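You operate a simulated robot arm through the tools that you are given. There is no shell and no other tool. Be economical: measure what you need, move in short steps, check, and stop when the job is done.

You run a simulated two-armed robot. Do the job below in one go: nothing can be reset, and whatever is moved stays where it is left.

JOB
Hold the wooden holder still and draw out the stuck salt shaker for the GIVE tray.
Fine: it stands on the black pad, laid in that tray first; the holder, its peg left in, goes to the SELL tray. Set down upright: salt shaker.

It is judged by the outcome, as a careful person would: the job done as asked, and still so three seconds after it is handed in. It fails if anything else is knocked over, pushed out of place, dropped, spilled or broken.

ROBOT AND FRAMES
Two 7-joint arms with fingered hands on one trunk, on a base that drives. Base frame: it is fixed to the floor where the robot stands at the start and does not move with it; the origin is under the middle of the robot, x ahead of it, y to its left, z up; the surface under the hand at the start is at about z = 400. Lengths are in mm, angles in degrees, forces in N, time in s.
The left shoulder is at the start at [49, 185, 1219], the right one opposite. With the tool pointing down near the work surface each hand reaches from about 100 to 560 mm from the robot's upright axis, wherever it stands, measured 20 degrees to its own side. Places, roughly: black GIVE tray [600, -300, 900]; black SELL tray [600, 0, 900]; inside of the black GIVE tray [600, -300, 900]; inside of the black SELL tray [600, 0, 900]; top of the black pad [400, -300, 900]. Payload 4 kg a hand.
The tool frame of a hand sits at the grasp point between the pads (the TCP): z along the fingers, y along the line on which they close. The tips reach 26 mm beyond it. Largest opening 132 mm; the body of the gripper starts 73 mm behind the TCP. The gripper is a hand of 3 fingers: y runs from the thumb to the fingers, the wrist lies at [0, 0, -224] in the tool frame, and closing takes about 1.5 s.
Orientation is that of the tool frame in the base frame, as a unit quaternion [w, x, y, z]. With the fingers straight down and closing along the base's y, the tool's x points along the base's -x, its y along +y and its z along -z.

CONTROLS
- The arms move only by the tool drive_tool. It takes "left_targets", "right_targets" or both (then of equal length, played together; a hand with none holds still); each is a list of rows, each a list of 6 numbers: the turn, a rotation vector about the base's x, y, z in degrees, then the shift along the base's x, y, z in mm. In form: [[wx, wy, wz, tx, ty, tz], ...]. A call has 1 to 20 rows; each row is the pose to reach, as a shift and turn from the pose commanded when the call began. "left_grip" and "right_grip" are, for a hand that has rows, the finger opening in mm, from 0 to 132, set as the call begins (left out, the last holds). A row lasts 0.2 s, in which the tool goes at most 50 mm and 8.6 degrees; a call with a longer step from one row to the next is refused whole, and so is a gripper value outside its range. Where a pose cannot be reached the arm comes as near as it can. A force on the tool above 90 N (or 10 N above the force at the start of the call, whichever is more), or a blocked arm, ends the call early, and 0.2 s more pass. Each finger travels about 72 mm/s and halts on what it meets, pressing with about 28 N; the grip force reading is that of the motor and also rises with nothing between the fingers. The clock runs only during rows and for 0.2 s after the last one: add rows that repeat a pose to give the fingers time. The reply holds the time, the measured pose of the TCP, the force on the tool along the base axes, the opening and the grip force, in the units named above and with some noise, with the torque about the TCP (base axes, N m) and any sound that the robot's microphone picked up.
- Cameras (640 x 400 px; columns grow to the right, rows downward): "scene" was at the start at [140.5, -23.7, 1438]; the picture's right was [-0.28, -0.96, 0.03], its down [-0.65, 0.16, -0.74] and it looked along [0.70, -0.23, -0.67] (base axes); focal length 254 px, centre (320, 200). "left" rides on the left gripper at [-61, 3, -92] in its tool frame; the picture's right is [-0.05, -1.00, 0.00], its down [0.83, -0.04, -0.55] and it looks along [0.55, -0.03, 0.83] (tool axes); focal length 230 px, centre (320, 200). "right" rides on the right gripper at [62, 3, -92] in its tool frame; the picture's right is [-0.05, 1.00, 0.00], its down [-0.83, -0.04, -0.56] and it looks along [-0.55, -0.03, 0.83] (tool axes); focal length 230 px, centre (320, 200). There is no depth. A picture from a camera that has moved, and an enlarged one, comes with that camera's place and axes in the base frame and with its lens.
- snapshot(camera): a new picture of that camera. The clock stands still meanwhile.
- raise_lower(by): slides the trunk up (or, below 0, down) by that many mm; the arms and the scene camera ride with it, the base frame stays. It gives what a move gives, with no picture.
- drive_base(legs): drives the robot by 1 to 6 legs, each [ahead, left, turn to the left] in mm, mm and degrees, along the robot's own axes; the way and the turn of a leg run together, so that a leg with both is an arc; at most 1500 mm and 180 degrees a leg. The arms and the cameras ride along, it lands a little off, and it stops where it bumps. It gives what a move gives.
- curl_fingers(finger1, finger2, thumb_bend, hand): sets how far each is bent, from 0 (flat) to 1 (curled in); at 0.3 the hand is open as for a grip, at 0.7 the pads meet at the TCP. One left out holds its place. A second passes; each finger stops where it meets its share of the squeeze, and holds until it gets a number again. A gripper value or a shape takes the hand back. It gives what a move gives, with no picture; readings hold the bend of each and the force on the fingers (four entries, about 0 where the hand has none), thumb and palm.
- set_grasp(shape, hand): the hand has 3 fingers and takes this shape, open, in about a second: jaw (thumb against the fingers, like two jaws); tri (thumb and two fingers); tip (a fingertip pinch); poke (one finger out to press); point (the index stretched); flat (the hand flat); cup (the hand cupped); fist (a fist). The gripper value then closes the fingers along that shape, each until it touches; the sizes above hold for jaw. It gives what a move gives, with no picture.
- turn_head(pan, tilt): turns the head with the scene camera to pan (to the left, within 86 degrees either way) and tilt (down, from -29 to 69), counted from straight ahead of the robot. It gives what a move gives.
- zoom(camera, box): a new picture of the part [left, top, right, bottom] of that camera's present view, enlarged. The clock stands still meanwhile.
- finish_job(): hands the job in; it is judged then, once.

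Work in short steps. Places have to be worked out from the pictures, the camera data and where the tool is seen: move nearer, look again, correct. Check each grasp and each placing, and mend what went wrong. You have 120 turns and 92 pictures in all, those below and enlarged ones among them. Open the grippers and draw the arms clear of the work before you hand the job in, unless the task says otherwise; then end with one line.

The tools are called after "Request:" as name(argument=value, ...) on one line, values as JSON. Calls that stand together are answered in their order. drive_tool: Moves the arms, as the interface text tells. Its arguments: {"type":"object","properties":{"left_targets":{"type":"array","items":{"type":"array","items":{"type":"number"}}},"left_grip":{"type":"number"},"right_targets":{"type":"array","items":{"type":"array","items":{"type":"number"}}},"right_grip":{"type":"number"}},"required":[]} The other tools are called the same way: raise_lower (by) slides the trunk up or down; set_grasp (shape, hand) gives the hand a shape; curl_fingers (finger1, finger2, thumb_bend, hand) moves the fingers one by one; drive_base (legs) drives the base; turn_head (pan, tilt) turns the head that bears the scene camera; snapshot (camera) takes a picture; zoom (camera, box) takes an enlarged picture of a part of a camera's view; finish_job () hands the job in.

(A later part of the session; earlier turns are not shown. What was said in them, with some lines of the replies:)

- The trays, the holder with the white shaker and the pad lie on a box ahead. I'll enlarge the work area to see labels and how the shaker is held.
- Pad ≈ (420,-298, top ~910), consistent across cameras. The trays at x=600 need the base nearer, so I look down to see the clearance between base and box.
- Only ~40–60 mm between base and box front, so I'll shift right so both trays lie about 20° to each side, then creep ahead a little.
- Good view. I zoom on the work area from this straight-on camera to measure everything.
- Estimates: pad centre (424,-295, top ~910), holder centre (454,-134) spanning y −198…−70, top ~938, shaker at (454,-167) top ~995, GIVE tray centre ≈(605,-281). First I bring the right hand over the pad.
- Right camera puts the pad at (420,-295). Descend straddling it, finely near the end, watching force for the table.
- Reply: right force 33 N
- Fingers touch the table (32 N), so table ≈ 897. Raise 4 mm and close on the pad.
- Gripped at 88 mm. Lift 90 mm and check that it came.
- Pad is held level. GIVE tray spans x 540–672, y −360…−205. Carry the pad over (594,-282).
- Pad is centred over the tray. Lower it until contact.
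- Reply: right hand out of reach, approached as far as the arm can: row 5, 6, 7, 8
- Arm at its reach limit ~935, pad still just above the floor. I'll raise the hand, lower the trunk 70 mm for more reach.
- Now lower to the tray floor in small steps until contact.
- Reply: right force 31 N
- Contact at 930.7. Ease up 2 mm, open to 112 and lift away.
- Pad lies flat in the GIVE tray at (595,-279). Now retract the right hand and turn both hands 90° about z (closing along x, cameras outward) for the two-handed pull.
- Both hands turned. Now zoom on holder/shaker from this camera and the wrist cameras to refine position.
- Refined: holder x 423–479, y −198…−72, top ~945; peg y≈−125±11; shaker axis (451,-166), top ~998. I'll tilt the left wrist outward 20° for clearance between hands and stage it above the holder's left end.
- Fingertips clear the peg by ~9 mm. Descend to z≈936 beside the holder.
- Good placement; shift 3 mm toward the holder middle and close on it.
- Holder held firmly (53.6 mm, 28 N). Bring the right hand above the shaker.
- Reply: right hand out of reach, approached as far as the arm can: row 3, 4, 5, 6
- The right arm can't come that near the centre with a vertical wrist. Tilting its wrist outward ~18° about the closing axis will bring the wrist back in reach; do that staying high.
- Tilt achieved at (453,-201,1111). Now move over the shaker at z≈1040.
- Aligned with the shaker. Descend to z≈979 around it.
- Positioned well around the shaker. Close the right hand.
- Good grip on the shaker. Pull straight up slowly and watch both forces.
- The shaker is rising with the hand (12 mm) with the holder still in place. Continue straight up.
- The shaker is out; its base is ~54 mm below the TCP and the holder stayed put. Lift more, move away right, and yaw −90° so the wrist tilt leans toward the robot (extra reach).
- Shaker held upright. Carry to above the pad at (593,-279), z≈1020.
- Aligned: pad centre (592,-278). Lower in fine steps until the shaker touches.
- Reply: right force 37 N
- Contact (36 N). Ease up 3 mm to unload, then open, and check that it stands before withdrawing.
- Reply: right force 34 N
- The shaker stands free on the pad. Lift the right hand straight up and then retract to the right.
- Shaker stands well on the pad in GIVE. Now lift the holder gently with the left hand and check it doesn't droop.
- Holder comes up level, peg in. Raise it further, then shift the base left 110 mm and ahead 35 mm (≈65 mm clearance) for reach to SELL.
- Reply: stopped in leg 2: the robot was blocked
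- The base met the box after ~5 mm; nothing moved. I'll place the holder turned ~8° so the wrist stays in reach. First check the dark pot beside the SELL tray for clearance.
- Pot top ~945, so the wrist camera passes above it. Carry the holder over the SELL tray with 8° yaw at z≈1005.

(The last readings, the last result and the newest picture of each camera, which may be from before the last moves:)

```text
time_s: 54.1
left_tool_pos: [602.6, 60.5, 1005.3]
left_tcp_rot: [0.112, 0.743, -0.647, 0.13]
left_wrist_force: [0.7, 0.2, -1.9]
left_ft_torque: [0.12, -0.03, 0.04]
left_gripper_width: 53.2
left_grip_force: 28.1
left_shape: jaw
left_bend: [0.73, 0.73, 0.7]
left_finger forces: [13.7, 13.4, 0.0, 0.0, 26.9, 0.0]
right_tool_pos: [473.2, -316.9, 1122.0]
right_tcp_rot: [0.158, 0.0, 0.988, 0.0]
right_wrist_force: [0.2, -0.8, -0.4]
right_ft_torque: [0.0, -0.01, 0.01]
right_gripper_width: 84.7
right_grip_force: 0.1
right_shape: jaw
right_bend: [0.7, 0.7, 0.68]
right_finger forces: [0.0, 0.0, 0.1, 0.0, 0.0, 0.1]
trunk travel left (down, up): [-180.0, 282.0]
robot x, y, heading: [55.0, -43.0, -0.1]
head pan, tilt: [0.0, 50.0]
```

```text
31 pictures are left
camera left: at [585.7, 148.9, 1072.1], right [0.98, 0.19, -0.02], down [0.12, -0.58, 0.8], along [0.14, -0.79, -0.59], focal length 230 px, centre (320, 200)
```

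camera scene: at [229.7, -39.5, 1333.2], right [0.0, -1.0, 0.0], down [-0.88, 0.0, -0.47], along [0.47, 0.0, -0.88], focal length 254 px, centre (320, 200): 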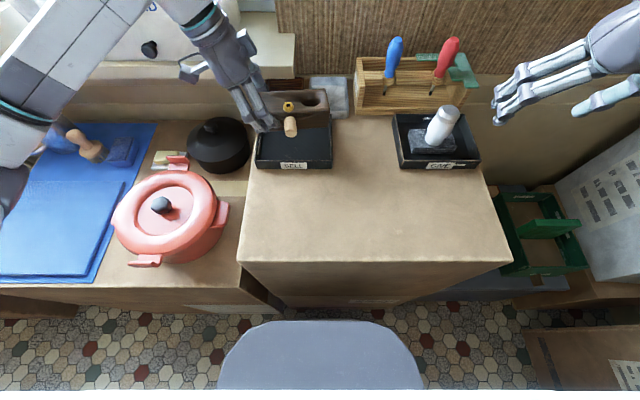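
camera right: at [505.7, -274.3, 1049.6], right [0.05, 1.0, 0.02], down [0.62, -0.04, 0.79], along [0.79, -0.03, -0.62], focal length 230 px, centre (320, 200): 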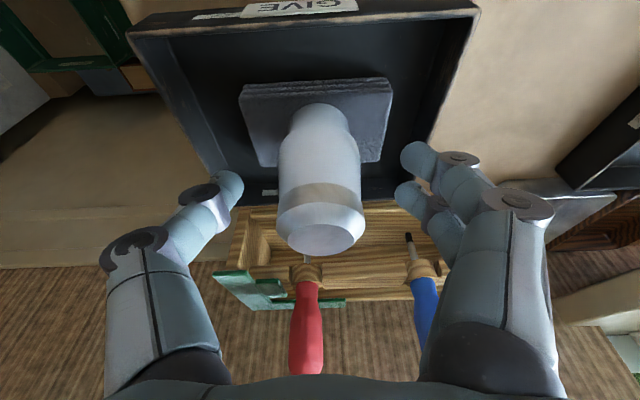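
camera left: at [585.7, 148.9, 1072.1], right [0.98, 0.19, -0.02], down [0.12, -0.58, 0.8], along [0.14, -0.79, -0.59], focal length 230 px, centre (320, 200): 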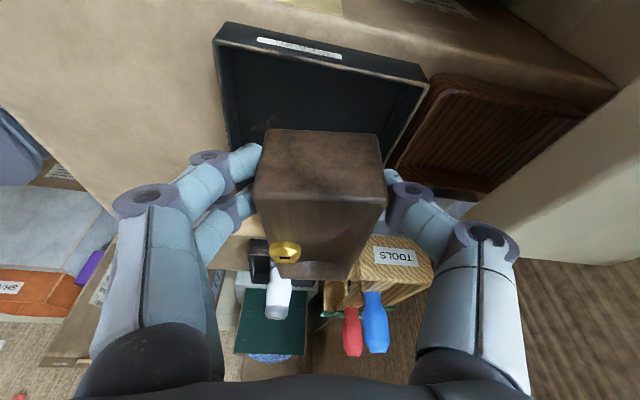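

Zoom on the SELL tray to fix its exact edges against the holder before lowering.

Request:
zoom(camera="scene", box=[225, 70, 355, 185])

```text
3.48 times, centred on (290, 128) of scene
camera zoom: at [229.7, -39.5, 1333.2], right [0.0, -1.0, 0.0], down [-0.88, 0.0, -0.47], along [0.47, 0.0, -0.88], focal length 884 px, centre (424, 452)
```

zoom: 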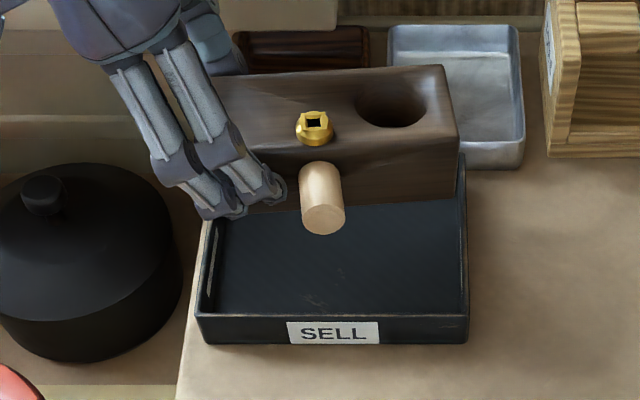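

The wrist camera would come down near the knob of the dark pot, so left-handed placing is risky. Better: set the holder back on the clear table, and take it by its right end with the right hand (no pot on that side).

Request:
drive_tool(left_targets=[[0, 0, -2, -30, -7, 8], [0, 0, -4, -60, -20, 8], [0, 0, -6, -90, -35, 8], [0, 0, -8, -120, -50, 8], [0, 0, -8, -150, -65, 0], [0, 0, -8, -150, -69, -20], [0, 0, -8, -150, -69, -40], [0, 0, -8, -150, -69, -53], [0, 0, -8, -150, -69, -60], [0, 0, -8, -150, -69, -64], [0, 0, -8, -150, -69, -66], [0, 0, -8, -150, -69, -68]])

Request:
zoom(camera="scene", box=[225, 110, 425, 250])

```text
time_s: 56.7
left_tool_pos: [450.3, -7.1, 936.8]
left_tcp_rot: [-0.122, -0.696, 0.697, -0.122]
left_wrist_force: [1.0, -0.2, 1.2]
left_ft_torque: [0.03, 0.05, 0.0]
left_gripper_width: 53.8
left_grip_force: 28.4
left_shape: jaw
left_bend: [0.73, 0.73, 0.7]
left_finger forces: [13.3, 13.4, 0.1, 0.0, 27.3, 0.0]
right_tool_pos: [472.4, -316.8, 1122.4]
right_tcp_rot: [0.158, -0.001, 0.987, 0.001]
right_wrist_force: [0.9, -0.3, -1.0]
right_ft_torque: [-0.02, -0.04, -0.02]
right_gripper_width: 84.7
right_grip_force: 0.0
right_shape: jaw
right_bend: [0.7, 0.7, 0.68]
right_finger forces: [0.1, 0.1, 0.1, 0.1, 0.0, 0.1]
trunk travel left (down, up): [-180.0, 282.0]
robot x, y, heading: [52.0, -39.9, -0.0]
head pan, tilt: [0.0, 50.0]
```

```text
2.86 times, centred on (325, 180) of scene
camera zoom: at [229.2, -39.4, 1333.3], right [0.0, -1.0, 0.0], down [-0.88, 0.0, -0.48], along [0.48, 0.0, -0.88], focal length 726 px, centre (306, 257)
```

zoom: 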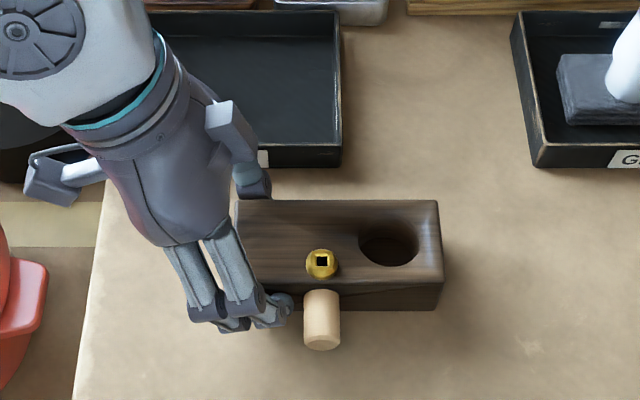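

The holder is resting on the table. Open the left hand and withdraw it up and to the left.

Request:
drive_tool(left_targets=[[0, 0, 0, 0, 0, 0], [0, 0, 0, 0, 0, 0], [0, 0, 0, 0, 0, 0], [0, 0, 0, 0, 0, 0], [0, 0, 0, 0, 0, 25], [0, 0, 0, 0, 0, 60], [0, 0, 0, 0, 10, 100], [0, 0, 0, 0, 40, 130], [0, 0, 0, 0, 80, 150], [0, 0, 0, -20, 120, 160], [0, 0, 0, -30, 150, 160], [0, 0, 0, -30, 150, 160]], left_grip=90)

Request:
zoom(camera="scene", box=[225, 110, 425, 250])

Request:
snapshot(camera="scene")

```text
time_s: 59.3
left_tool_pos: [420.1, 142.3, 1097.0]
left_tcp_rot: [-0.12, -0.696, 0.697, -0.122]
left_wrist_force: [0.3, 0.4, -0.2]
left_ft_torque: [0.01, 0.02, -0.01]
left_gripper_width: 89.8
left_grip_force: 0.0
left_shape: jaw
left_bend: [0.69, 0.69, 0.66]
left_finger forces: [0.0, 0.0, 0.0, 0.1, 0.0, 0.0]
right_tool_pos: [473.3, -317.8, 1121.6]
right_tcp_rot: [0.157, 0.001, 0.988, 0.002]
right_wrist_force: [1.5, -0.6, 0.2]
right_ft_torque: [0.0, 0.03, 0.01]
right_gripper_width: 84.7
right_grip_force: 0.0
right_shape: jaw
right_bend: [0.7, 0.7, 0.68]
right_finger forces: [0.0, 0.0, 0.0, 0.0, 0.0, 0.0]
trunk travel left (down, up): [-180.0, 282.0]
robot x, y, heading: [53.8, -40.8, 0.1]
head pan, tilt: [0.0, 50.0]
```

```text
2.86 times, centred on (325, 180) of scene
camera zoom: at [230.0, -40.2, 1333.1], right [0.0, -1.0, 0.0], down [-0.88, 0.0, -0.47], along [0.47, 0.0, -0.88], focal length 726 px, centre (306, 257)
```

zoom: 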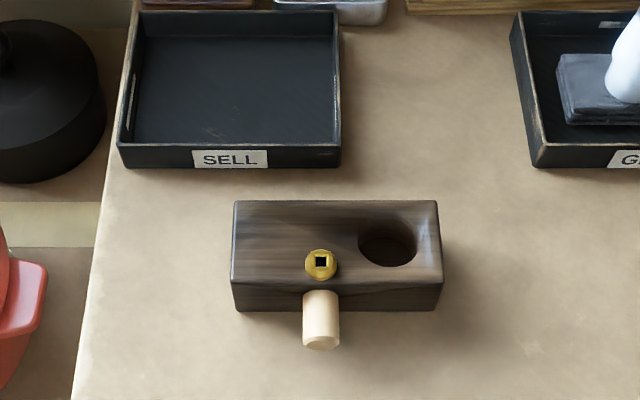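

```text
27 pictures are left
camera scene: at [230.0, -40.2, 1333.1], right [0.0, -1.0, 0.0], down [-0.88, 0.0, -0.47], along [0.47, 0.0, -0.88], focal length 254 px, centre (320, 200)
```

scene: 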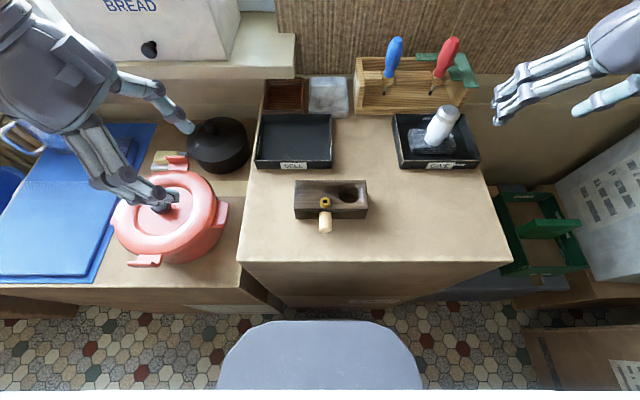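

Holder stands at centre (450,-59) undisturbed, SELL tray inner centre (604,13). Raise the left hand higher, then drive 90 mm left so the right arm can reach SELL.

Request:
drive_tool(left_targets=[[0, 0, 0, 0, 0, 40], [0, 0, 0, 0, 0, 80], [0, 0, 0, 0, 0, 80]], right_targets=[[0, 0, 0, 0, 0, 0], [0, 0, 0, 0, 0, 0], [0, 0, 0, 0, 0, 0]])

Request:
drive_base(legs=[[0, 90, 0]])

Request:
snapshot(camera="scene")

```text
time_s: 60.1
left_tool_pos: [420.6, 142.4, 1178.4]
left_tcp_rot: [-0.122, -0.696, 0.696, -0.123]
left_wrist_force: [0.2, 0.5, 0.8]
left_ft_torque: [-0.02, 0.03, 0.02]
left_gripper_width: 89.7
left_grip_force: 0.0
left_shape: jaw
left_bend: [0.69, 0.69, 0.66]
left_finger forces: [0.1, 0.1, 0.0, 0.0, 0.0, 0.0]
right_tool_pos: [473.2, -315.8, 1122.2]
right_tcp_rot: [0.158, 0.0, 0.987, 0.0]
right_wrist_force: [-0.7, 0.9, 0.4]
right_ft_torque: [0.01, -0.01, -0.01]
right_gripper_width: 84.8
right_grip_force: 0.0
right_shape: jaw
right_bend: [0.7, 0.7, 0.68]
right_finger forces: [0.0, 0.0, 0.0, 0.1, 0.1, 0.0]
trunk travel left (down, up): [-180.0, 282.0]
robot x, y, heading: [53.4, -38.1, -0.1]
head pan, tilt: [0.0, 50.0]
```

```text
time_s: 61.4
left_tool_pos: [418.8, 229.5, 1178.4]
left_tcp_rot: [-0.122, -0.695, 0.698, -0.121]
left_wrist_force: [0.1, -0.3, 0.2]
left_ft_torque: [0.01, -0.01, -0.03]
left_gripper_width: 89.9
left_grip_force: 0.0
left_shape: jaw
left_bend: [0.69, 0.69, 0.66]
left_finger forces: [0.1, 0.0, 0.0, 0.0, 0.0, 0.0]
right_tool_pos: [469.3, -228.5, 1123.2]
right_tcp_rot: [0.159, 0.001, 0.987, -0.001]
right_wrist_force: [-0.6, 0.2, -0.1]
right_ft_torque: [0.0, 0.01, 0.01]
right_gripper_width: 84.5
right_grip_force: 0.2
right_shape: jaw
right_bend: [0.7, 0.7, 0.68]
right_finger forces: [0.1, 0.0, 0.0, 0.0, 0.0, 0.0]
trunk travel left (down, up): [-180.0, 282.0]
robot x, y, heading: [51.1, 49.0, -0.6]
head pan, tilt: [0.0, 50.0]
stopped in leg 1: the robot was blocked; the commanded pose is now the measured one
```

```text
26 pictures are left
camera scene: at [226.6, 49.7, 1333.3], right [0.0, -1.0, 0.0], down [-0.88, 0.0, -0.48], along [0.48, 0.0, -0.88], focal length 254 px, centre (320, 200)
```

scene: 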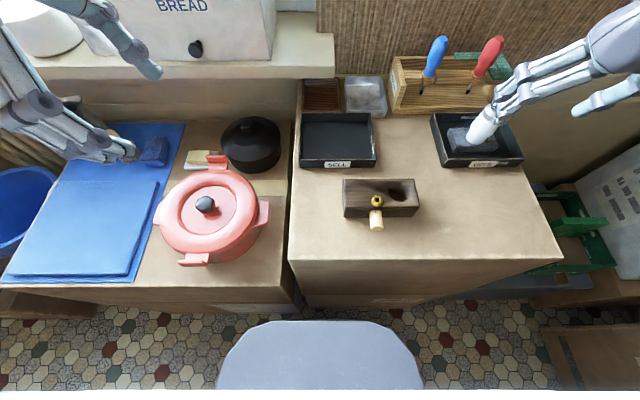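

Robot at y≈49 and nothing visibly displaced. Rotate the right hand +90° and stage it above the holder's right end.

Request:
drive_tool(right_targets=[[0, 0, 8, -2, 10, 0], [0, 0, 16, -4, 20, 0], [0, 0, 24, -6, 30, 0], [0, 0, 32, -8, 40, 0], [0, 0, 40, -10, 50, 0], [0, 0, 48, -12, 60, 0], [0, 0, 56, -14, 72, 0], [0, 0, 64, -16, 84, 0], [0, 0, 72, -18, 96, 0], [0, 0, 80, -19, 108, 0], [0, 0, 87, -19, 120, -20], [0, 0, 90, -19, 130, -50], [0, 0, 90, -19, 130, -80], [0, 0, 90, -19, 130, -100], [0, 0, 90, -19, 130, -100]], right_grip=92)

Request:
snapshot(camera="right")

Request:
zoom(camera="scene", box=[290, 110, 490, 250])

```text
time_s: 64.6
left_tool_pos: [417.6, 231.6, 1176.8]
left_tcp_rot: [-0.122, -0.695, 0.698, -0.122]
left_wrist_force: [-0.7, -0.5, 0.4]
left_ft_torque: [-0.03, 0.04, 0.03]
left_gripper_width: 90.0
left_grip_force: 0.1
left_shape: jaw
left_bend: [0.69, 0.69, 0.66]
left_finger forces: [0.0, 0.0, 0.0, 0.0, 0.0, 0.0]
right_tool_pos: [450.5, -99.0, 1022.7]
right_tcp_rot: [0.112, -0.697, 0.699, 0.112]
right_wrist_force: [-0.6, 0.5, -1.1]
right_ft_torque: [0.03, -0.01, 0.02]
right_gripper_width: 91.7
right_grip_force: 0.0
right_shape: jaw
right_bend: [0.68, 0.68, 0.65]
right_finger forces: [0.1, 0.1, 0.0, 0.1, 0.1, 0.0]
trunk travel left (down, up): [-180.0, 282.0]
robot x, y, heading: [50.4, 50.6, -0.5]
head pan, tilt: [0.0, 50.0]
```

```text
25 pictures are left
camera right: at [447.7, -185.3, 1090.0], right [-1.0, 0.05, 0.02], down [0.05, 0.62, 0.79], along [0.03, 0.79, -0.62], focal length 230 px, centre (320, 200)
```

right: 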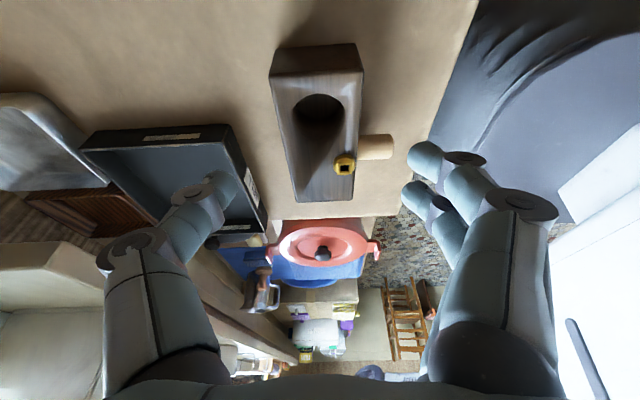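

```text
2.86 times, centred on (390, 180) of scene
camera zoom: at [227.0, 49.8, 1333.3], right [0.0, -1.0, 0.0], down [-0.88, 0.0, -0.48], along [0.48, 0.0, -0.88], focal length 726 px, centre (120, 257)
```

zoom: 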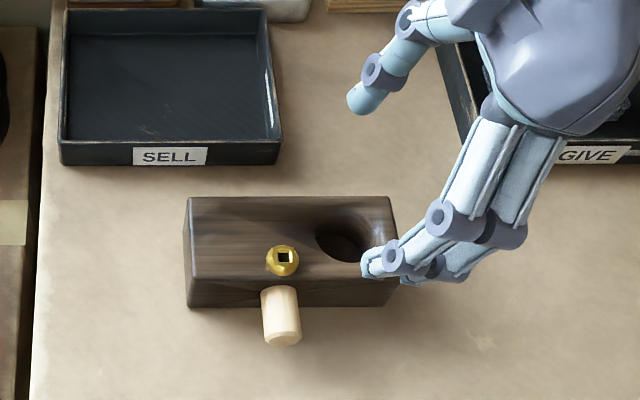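

Aligned at the right end. Descend to z≈937 and close.

Request:
drive_tool(right_targets=[[0, 0, 0, 0, 1, -25], [0, 0, 0, 0, 1, -50], [0, 0, 0, 0, 1, -68], [0, 0, 0, 0, 1, -78], [0, 0, 0, 0, 1, -84], [0, 0, 0, 0, 1, -84]])

Request:
zoom(camera="scene", box=[290, 110, 490, 250])

```text
time_s: 66.0
left_tool_pos: [419.0, 231.6, 1178.3]
left_tcp_rot: [-0.122, -0.695, 0.698, -0.122]
left_wrist_force: [-0.4, 0.8, -0.1]
left_ft_torque: [-0.01, 0.01, 0.02]
left_gripper_width: 89.9
left_grip_force: 0.1
left_shape: jaw
left_bend: [0.69, 0.69, 0.66]
left_finger forces: [0.1, 0.1, 0.1, 0.0, 0.0, 0.1]
right_tool_pos: [451.1, -98.0, 937.7]
right_tcp_rot: [0.112, -0.697, 0.699, 0.111]
right_wrist_force: [-0.7, -0.1, 1.1]
right_ft_torque: [-0.02, -0.02, 0.01]
right_gripper_width: 91.5
right_grip_force: 0.0
right_shape: jaw
right_bend: [0.68, 0.68, 0.65]
right_finger forces: [0.1, 0.0, 0.1, 0.0, 0.0, 0.1]
trunk travel left (down, up): [-180.0, 282.0]
robot x, y, heading: [54.1, 49.4, -0.2]
head pan, tilt: [0.0, 50.0]
```

```text
2.86 times, centred on (390, 180) of scene
camera zoom: at [227.2, 49.8, 1333.3], right [0.0, -1.0, 0.0], down [-0.88, 0.0, -0.47], along [0.47, 0.0, -0.88], focal length 726 px, centre (120, 257)
```

zoom: 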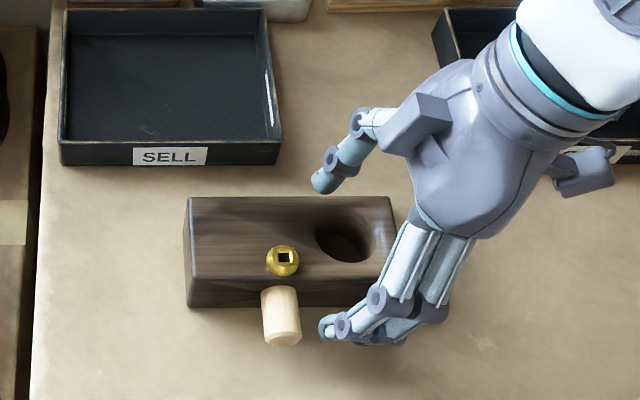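

Clear of the peg. Close on the holder, then lift 85 mm.

Request:
drive_tool(right_targets=[[0, 0, 0, 0, 0, 0], [0, 0, 0, 0, 0, 0], [0, 0, 0, 0, 0, 0], [0, 0, 0, 0, 0, 0], [0, 0, 0, 0, 0, 0], [0, 0, 0, 0, 0, 0], [0, 0, 0, 0, 0, 0]], right_grip=30)

Request:
drive_tool(right_targets=[[0, 0, 0, 0, 0, 5], [0, 0, 0, 0, 0, 15], [0, 0, 0, 0, 0, 35], [0, 0, 0, 0, 0, 60], [0, 0, 0, 0, 0, 80], [0, 0, 0, 0, 0, 80]])

Request:
zoom(camera="scene", box=[290, 110, 490, 250])

Request:
snapshot(camera="right")

```text
time_s: 67.6
left_tool_pos: [419.5, 231.1, 1178.3]
left_tcp_rot: [-0.122, -0.695, 0.698, -0.121]
left_wrist_force: [0.3, 0.8, 1.5]
left_ft_torque: [0.03, 0.01, 0.04]
left_gripper_width: 89.7
left_grip_force: 0.0
left_shape: jaw
left_bend: [0.69, 0.69, 0.66]
left_finger forces: [0.0, 0.1, 0.1, 0.1, 0.1, 0.0]
right_tool_pos: [451.4, -97.0, 938.5]
right_tcp_rot: [0.112, -0.697, 0.699, 0.112]
right_wrist_force: [-0.1, -0.2, 0.5]
right_ft_torque: [0.0, 0.03, 0.03]
right_gripper_width: 53.5
right_grip_force: 27.6
right_shape: jaw
right_bend: [0.73, 0.73, 0.7]
right_finger forces: [12.9, 12.7, 0.0, 0.1, 25.3, 0.0]
trunk travel left (down, up): [-180.0, 282.0]
robot x, y, heading: [48.7, 48.8, -0.1]
head pan, tilt: [0.0, 50.0]
```

```text
time_s: 69.0
left_tool_pos: [420.2, 231.3, 1177.1]
left_tcp_rot: [-0.122, -0.695, 0.698, -0.121]
left_wrist_force: [-0.2, -0.2, 0.3]
left_ft_torque: [0.02, 0.05, 0.0]
left_gripper_width: 89.8
left_grip_force: 0.0
left_shape: jaw
left_bend: [0.69, 0.69, 0.66]
left_finger forces: [0.1, 0.0, 0.1, 0.0, 0.0, 0.1]
right_tool_pos: [451.0, -98.1, 1016.6]
right_tcp_rot: [0.112, -0.697, 0.7, 0.112]
right_wrist_force: [0.3, -0.4, -2.4]
right_ft_torque: [-0.08, -0.02, -0.01]
right_gripper_width: 53.4
right_grip_force: 27.9
right_shape: jaw
right_bend: [0.73, 0.73, 0.7]
right_finger forces: [13.3, 12.6, 0.1, 0.0, 25.9, 0.0]
trunk travel left (down, up): [-180.0, 282.0]
robot x, y, heading: [50.2, 51.4, -0.2]
head pan, tilt: [0.0, 50.0]
```

```text
2.86 times, centred on (390, 180) of scene
camera zoom: at [227.7, 49.7, 1333.1], right [0.0, -1.0, 0.0], down [-0.88, 0.0, -0.47], along [0.47, 0.0, -0.88], focal length 726 px, centre (120, 257)
```

zoom: 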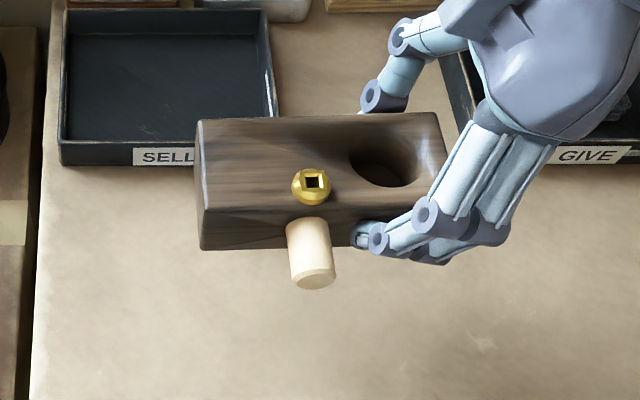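

```text
21 pictures are left
camera right: at [448.4, -184.2, 1085.6], right [-1.0, 0.05, 0.02], down [0.05, 0.62, 0.79], along [0.03, 0.79, -0.62], focal length 230 px, centre (320, 200)
```

right: 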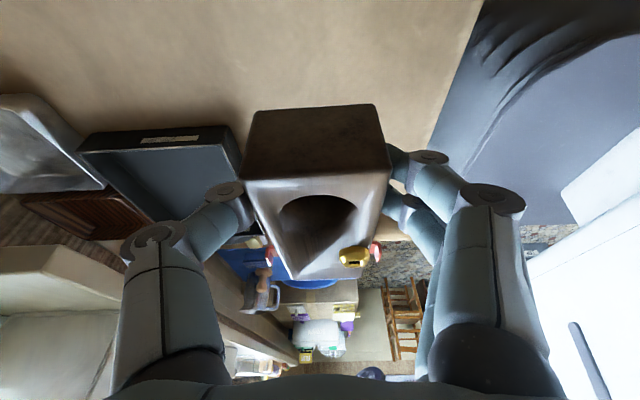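

Holder level in the right hand, peg in. Carry it over the SELL tray with −8° yaw.

Request:
drive_tool(right_targets=[[0, 0, -2, 20, 20, 0], [0, 0, -4, 45, 38, 0], [0, 0, -6, 75, 55, 0], [0, 0, -8, 105, 72, 0], [0, 0, -8, 130, 72, 0], [0, 0, -8, 149, 72, -10], [0, 0, -8, 149, 72, -10], [0, 0, -8, 149, 72, -10]])

Request:
snapshot(camera="right")

Request:
zoom(camera="scene", box=[280, 60, 440, 180])

```text
time_s: 70.8
left_tool_pos: [420.1, 230.7, 1177.7]
left_tcp_rot: [-0.121, -0.695, 0.698, -0.122]
left_wrist_force: [-0.1, -0.5, 0.9]
left_ft_torque: [-0.03, -0.02, -0.01]
left_gripper_width: 89.7
left_grip_force: 0.1
left_shape: jaw
left_bend: [0.69, 0.69, 0.66]
left_finger forces: [0.0, 0.0, 0.0, 0.1, 0.0, 0.0]
right_tool_pos: [600.6, -27.0, 1008.2]
right_tcp_rot: [0.121, -0.646, 0.746, 0.104]
right_wrist_force: [0.3, -0.1, -2.1]
right_ft_torque: [-0.09, 0.02, -0.01]
right_gripper_width: 53.4
right_grip_force: 28.0
right_shape: jaw
right_bend: [0.73, 0.73, 0.7]
right_finger forces: [13.4, 12.7, 0.1, 0.1, 26.0, 0.1]
trunk travel left (down, up): [-180.0, 282.0]
robot x, y, heading: [48.6, 50.0, -0.2]
head pan, tilt: [0.0, 50.0]
```

```text
20 pictures are left
camera right: at [585.2, -112.0, 1076.7], right [-0.98, 0.19, 0.02], down [0.13, 0.6, 0.79], along [0.14, 0.77, -0.62], focal length 230 px, centre (320, 200)
```

right: 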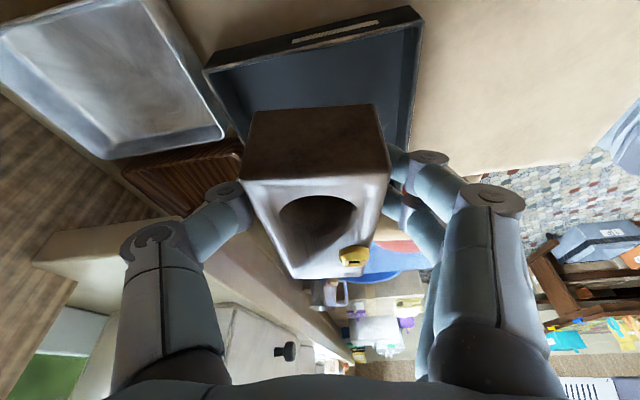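

```text
3.33 times, centred on (360, 120) of scene
camera zoom: at [227.6, 49.7, 1333.2], right [0.0, -1.0, 0.0], down [-0.88, 0.0, -0.47], along [0.47, 0.0, -0.88], focal length 847 px, centre (187, 467)
```

zoom: 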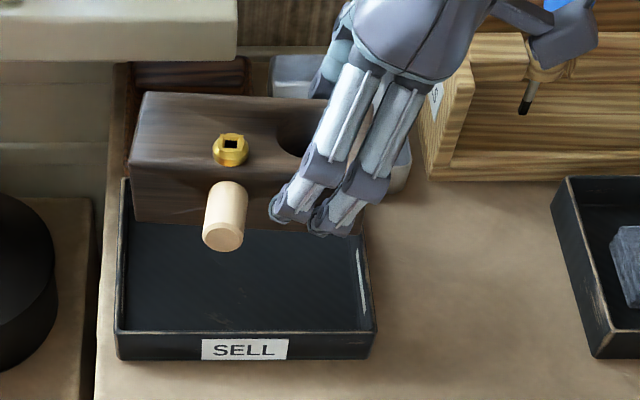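

Holder lines up with ~6 mm side margins. Lower to just above the rim and look again.

Request:
drive_tool(right_targets=[[0, 0, 0, 0, 0, -15], [0, 0, 0, 0, 0, -28], [0, 0, 0, 0, 0, -36], [0, 0, 0, 0, 0, -36], [0, 0, 0, 0, 0, -36]])

Request:
zoom(camera="scene", box=[290, 80, 410, 170])

Request:
snapshot(camera="right")

```text
time_s: 72.0
left_tool_pos: [421.0, 231.5, 1177.8]
left_tcp_rot: [-0.122, -0.695, 0.698, -0.122]
left_wrist_force: [-0.5, 0.1, -0.9]
left_ft_torque: [0.03, 0.02, -0.01]
left_gripper_width: 89.9
left_grip_force: 0.1
left_shape: jaw
left_bend: [0.69, 0.69, 0.66]
left_finger forces: [0.0, 0.1, 0.1, 0.0, 0.1, 0.0]
right_tool_pos: [600.8, -26.2, 972.8]
right_tcp_rot: [0.119, -0.645, 0.748, 0.103]
right_wrist_force: [0.1, 0.2, -2.9]
right_ft_torque: [-0.07, 0.0, 0.0]
right_gripper_width: 53.5
right_grip_force: 28.4
right_shape: jaw
right_bend: [0.73, 0.73, 0.7]
right_finger forces: [13.3, 12.7, 0.0, 0.0, 26.0, 0.0]
trunk travel left (down, up): [-180.0, 282.0]
robot x, y, heading: [47.5, 47.7, -0.1]
head pan, tilt: [0.0, 50.0]
```

```text
4.44 times, centred on (350, 125) of scene
camera zoom: at [227.5, 49.9, 1333.2], right [0.0, -1.0, 0.0], down [-0.88, 0.0, -0.47], along [0.47, 0.0, -0.88], focal length 1129 px, centre (187, 533)
```

zoom: 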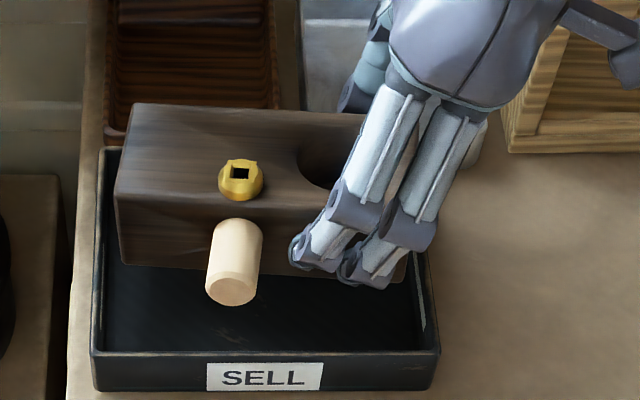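

```text
17 pictures are left
camera right: at [584.9, -111.5, 1040.3], right [-0.98, 0.19, 0.02], down [0.13, 0.6, 0.79], along [0.14, 0.77, -0.62], focal length 230 px, centre (320, 200)
```

right: 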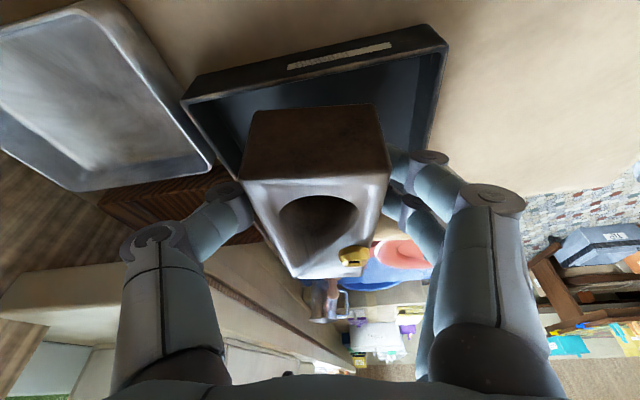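

Margins look even. Lower to the floor slowly until contact.

Request:
drive_tool(right_targets=[[0, 0, 0, 0, -1, -8], [0, 0, 0, 0, -1, -16], [0, 0, 0, 0, -1, -22], [0, 0, 0, 0, -1, -25], [0, 0, 0, 0, -1, -27], [0, 0, 0, 0, -1, -29], [0, 0, 0, 0, -1, -31]])

Request:
zoom(camera="scene", box=[290, 80, 410, 170])

```text
time_s: 73.6
left_tool_pos: [419.5, 230.8, 1177.3]
left_tcp_rot: [-0.122, -0.695, 0.698, -0.121]
left_wrist_force: [-0.4, 0.2, -0.1]
left_ft_torque: [0.0, 0.03, 0.0]
left_gripper_width: 90.0
left_grip_force: 0.1
left_shape: jaw
left_bend: [0.69, 0.69, 0.66]
left_finger forces: [0.1, 0.0, 0.1, 0.0, 0.0, 0.1]
right_tool_pos: [598.7, -26.9, 941.1]
right_tcp_rot: [0.119, -0.646, 0.747, 0.103]
right_wrist_force: [-0.4, -0.1, 0.6]
right_ft_torque: [0.03, 0.01, 0.02]
right_gripper_width: 53.5
right_grip_force: 28.0
right_shape: jaw
right_bend: [0.73, 0.73, 0.7]
right_finger forces: [13.0, 13.0, 0.0, 0.0, 26.6, 0.0]
trunk travel left (down, up): [-180.0, 282.0]
robot x, y, heading: [48.1, 49.9, -0.3]
head pan, tilt: [0.0, 50.0]
```

```text
4.44 times, centred on (350, 125) of scene
camera zoom: at [227.1, 49.7, 1333.3], right [0.0, -1.0, 0.0], down [-0.88, 0.0, -0.47], along [0.47, 0.0, -0.88], focal length 1129 px, centre (187, 533)
```

zoom: 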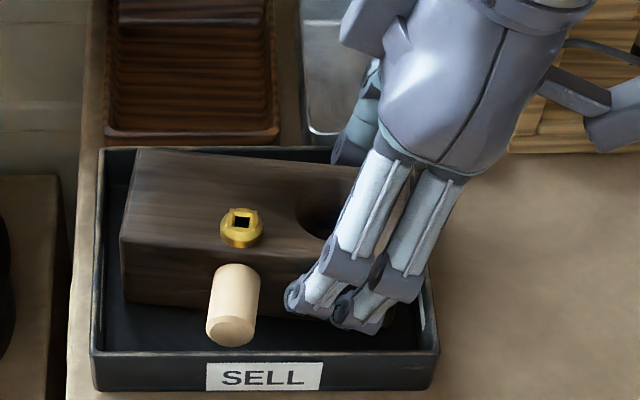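

Weight is on the tray floor (force ~0). Open modestly to 72 mm and lift out straight up.

Request:
drive_tool(right_targets=[[0, 0, 0, 0, 0, 0], [0, 0, 0, 0, 0, 0], [0, 0, 0, 0, 0, 0], [0, 0, 0, 0, 0, 0], [0, 0, 0, 0, 0, 15], [0, 0, 0, 0, 0, 40], [0, 0, 0, 0, 0, 75], [0, 0, 0, 0, 0, 110], [0, 0, 0, 0, 0, 110]], right_grip=71)

Request:
zoom(camera="scene", box=[270, 60, 550, 240])

```text
time_s: 75.6
left_tool_pos: [421.1, 231.9, 1176.9]
left_tcp_rot: [-0.122, -0.696, 0.698, -0.12]
left_wrist_force: [0.7, -1.0, 0.3]
left_ft_torque: [-0.01, 0.05, 0.0]
left_gripper_width: 89.7
left_grip_force: 0.0
left_shape: jaw
left_bend: [0.69, 0.69, 0.66]
left_finger forces: [0.1, 0.0, 0.0, 0.0, 0.0, 0.0]
right_tool_pos: [600.3, -26.4, 1051.0]
right_tcp_rot: [0.119, -0.647, 0.746, 0.104]
right_wrist_force: [0.6, -0.3, -0.1]
right_ft_torque: [-0.01, 0.01, -0.01]
right_gripper_width: 70.4
right_grip_force: 0.0
right_shape: jaw
right_bend: [0.72, 0.72, 0.7]
right_finger forces: [0.0, 0.0, 0.0, 0.0, 0.0, 0.0]
trunk travel left (down, up): [-180.0, 282.0]
robot x, y, heading: [52.0, 49.2, -0.4]
head pan, tilt: [0.0, 50.0]
```

```text
2.22 times, centred on (410, 150) of scene
camera zoom: at [227.9, 49.7, 1333.1], right [0.0, -1.0, 0.0], down [-0.88, 0.0, -0.47], along [0.47, 0.0, -0.88], focal length 565 px, centre (120, 311)
```

zoom: 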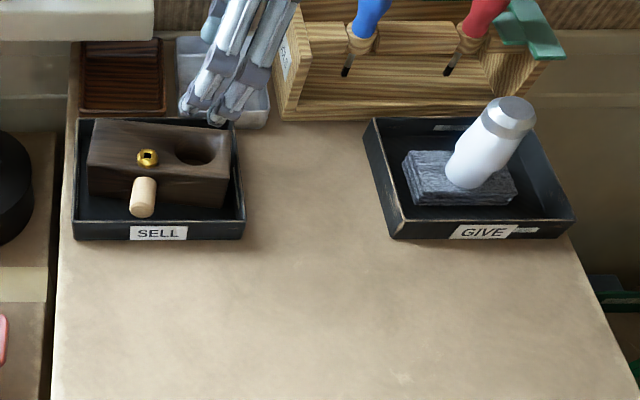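

Holder sits flat in SELL with its peg; shaker still on the pad. Retract the right hand up and back clear of the work, and check.

Request:
drive_tool(right_targets=[[0, 0, 0, 0, 0, 40], [0, 0, 0, -20, 0, 80], [0, 0, 0, -60, -10, 100], [0, 0, 0, -100, -40, 110], [0, 0, 0, -140, -80, 110], [0, 0, 0, -170, -115, 110], [0, 0, 0, -190, -150, 110], [0, 0, 0, -190, -150, 110]], right_grip=120)

Request:
snapshot(camera="scene")

Request:
zoom(camera="scene", box=[270, 60, 550, 240])

```text
refused: row 4 steps farther than a row can; nothing moved
```

```text
14 pictures are left
camera scene: at [227.9, 49.7, 1333.1], right [0.0, -1.0, 0.0], down [-0.88, 0.0, -0.47], along [0.47, 0.0, -0.88], focal length 254 px, centre (320, 200)
```

scene: 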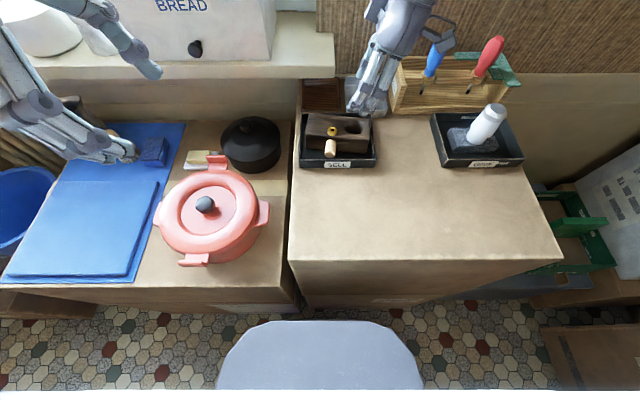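

```text
2.22 times, centred on (410, 150) of scene
camera zoom: at [227.9, 49.7, 1333.1], right [0.0, -1.0, 0.0], down [-0.88, 0.0, -0.47], along [0.47, 0.0, -0.88], focal length 565 px, centre (120, 311)
```

zoom: 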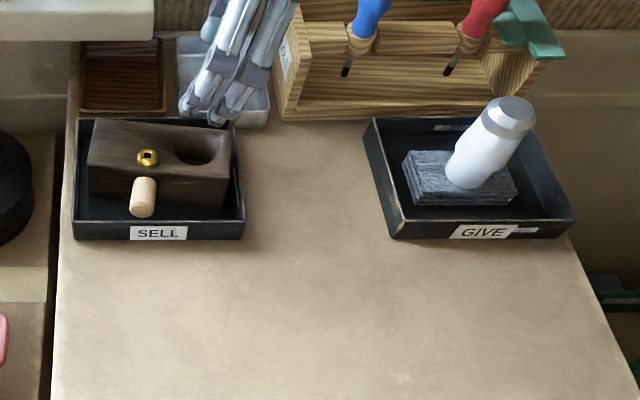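

One step was too long; repeat with shorter steps.

Request:
drive_tool(right_targets=[[0, 0, 0, 0, 0, 40], [0, 0, 0, -15, 0, 80], [0, 0, 0, -50, -5, 100], [0, 0, 0, -80, -25, 110], [0, 0, 0, -110, -50, 110], [0, 0, 0, -140, -80, 110], [0, 0, 0, -160, -115, 110], [0, 0, 0, -170, -150, 110], [0, 0, 0, -170, -150, 110]], right_grip=90)

Request:
snapshot(camera="scene")

Request:
snapshot(camera="right")

```text
time_s: 77.6
left_tool_pos: [419.7, 232.3, 1178.0]
left_tcp_rot: [-0.123, -0.695, 0.698, -0.121]
left_wrist_force: [0.9, 0.1, 0.2]
left_ft_torque: [-0.01, 0.0, -0.02]
left_gripper_width: 89.9
left_grip_force: 0.1
left_shape: jaw
left_bend: [0.69, 0.69, 0.66]
left_finger forces: [0.0, 0.0, 0.0, 0.0, 0.0, 0.1]
right_tool_pos: [428.1, -175.3, 1159.8]
right_tcp_rot: [0.119, -0.647, 0.746, 0.102]
right_wrist_force: [-0.4, -0.6, 0.1]
right_ft_torque: [0.01, 0.03, 0.02]
right_gripper_width: 89.8
right_grip_force: 0.0
right_shape: jaw
right_bend: [0.69, 0.69, 0.66]
right_finger forces: [0.0, 0.1, 0.0, 0.0, 0.0, 0.0]
trunk travel left (down, up): [-180.0, 282.0]
robot x, y, heading: [52.3, 51.3, -0.5]
head pan, tilt: [0.0, 50.0]
```

```text
12 pictures are left
camera scene: at [227.6, 50.9, 1333.2], right [0.0, -1.0, 0.0], down [-0.88, 0.0, -0.47], along [0.47, 0.0, -0.88], focal length 254 px, centre (320, 200)
```

scene: 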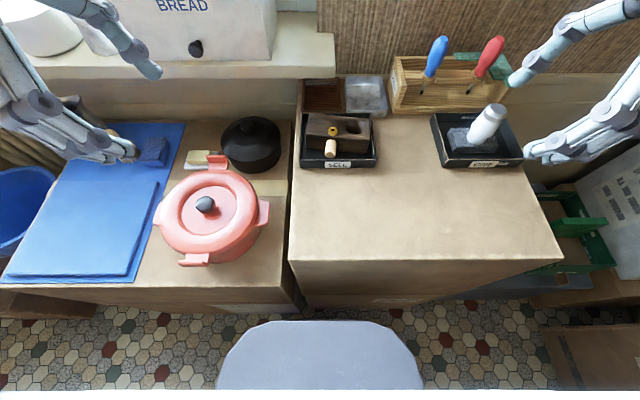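

```text
11 pictures are left
camera right: at [414.2, -260.3, 1228.4], right [-0.98, 0.19, 0.02], down [0.13, 0.6, 0.79], along [0.14, 0.77, -0.62], focal length 230 px, centre (320, 200)
```

right: 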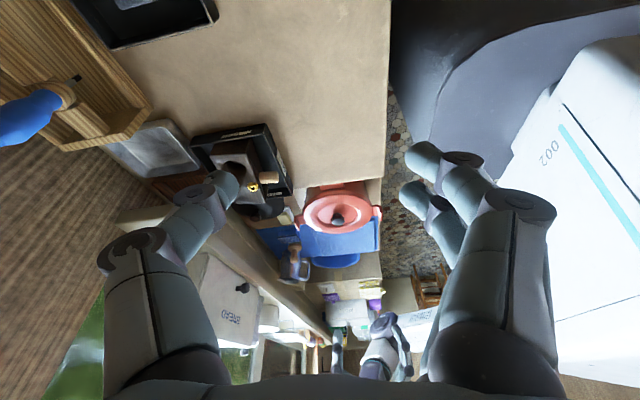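

The shaker's axis points along the vertical's vanishing line, so it is upright on the pad in GIVE. The holder with its peg rests in SELL, and both hands are open and clear, so I hand in.

Request:
finish_job()

```text
The job is handed in.
```

The salt shaker is out of the holder and stands upright on the black pad in the GIVE tray. The wooden holder, with its peg still in, lies flat in the SELL tray.
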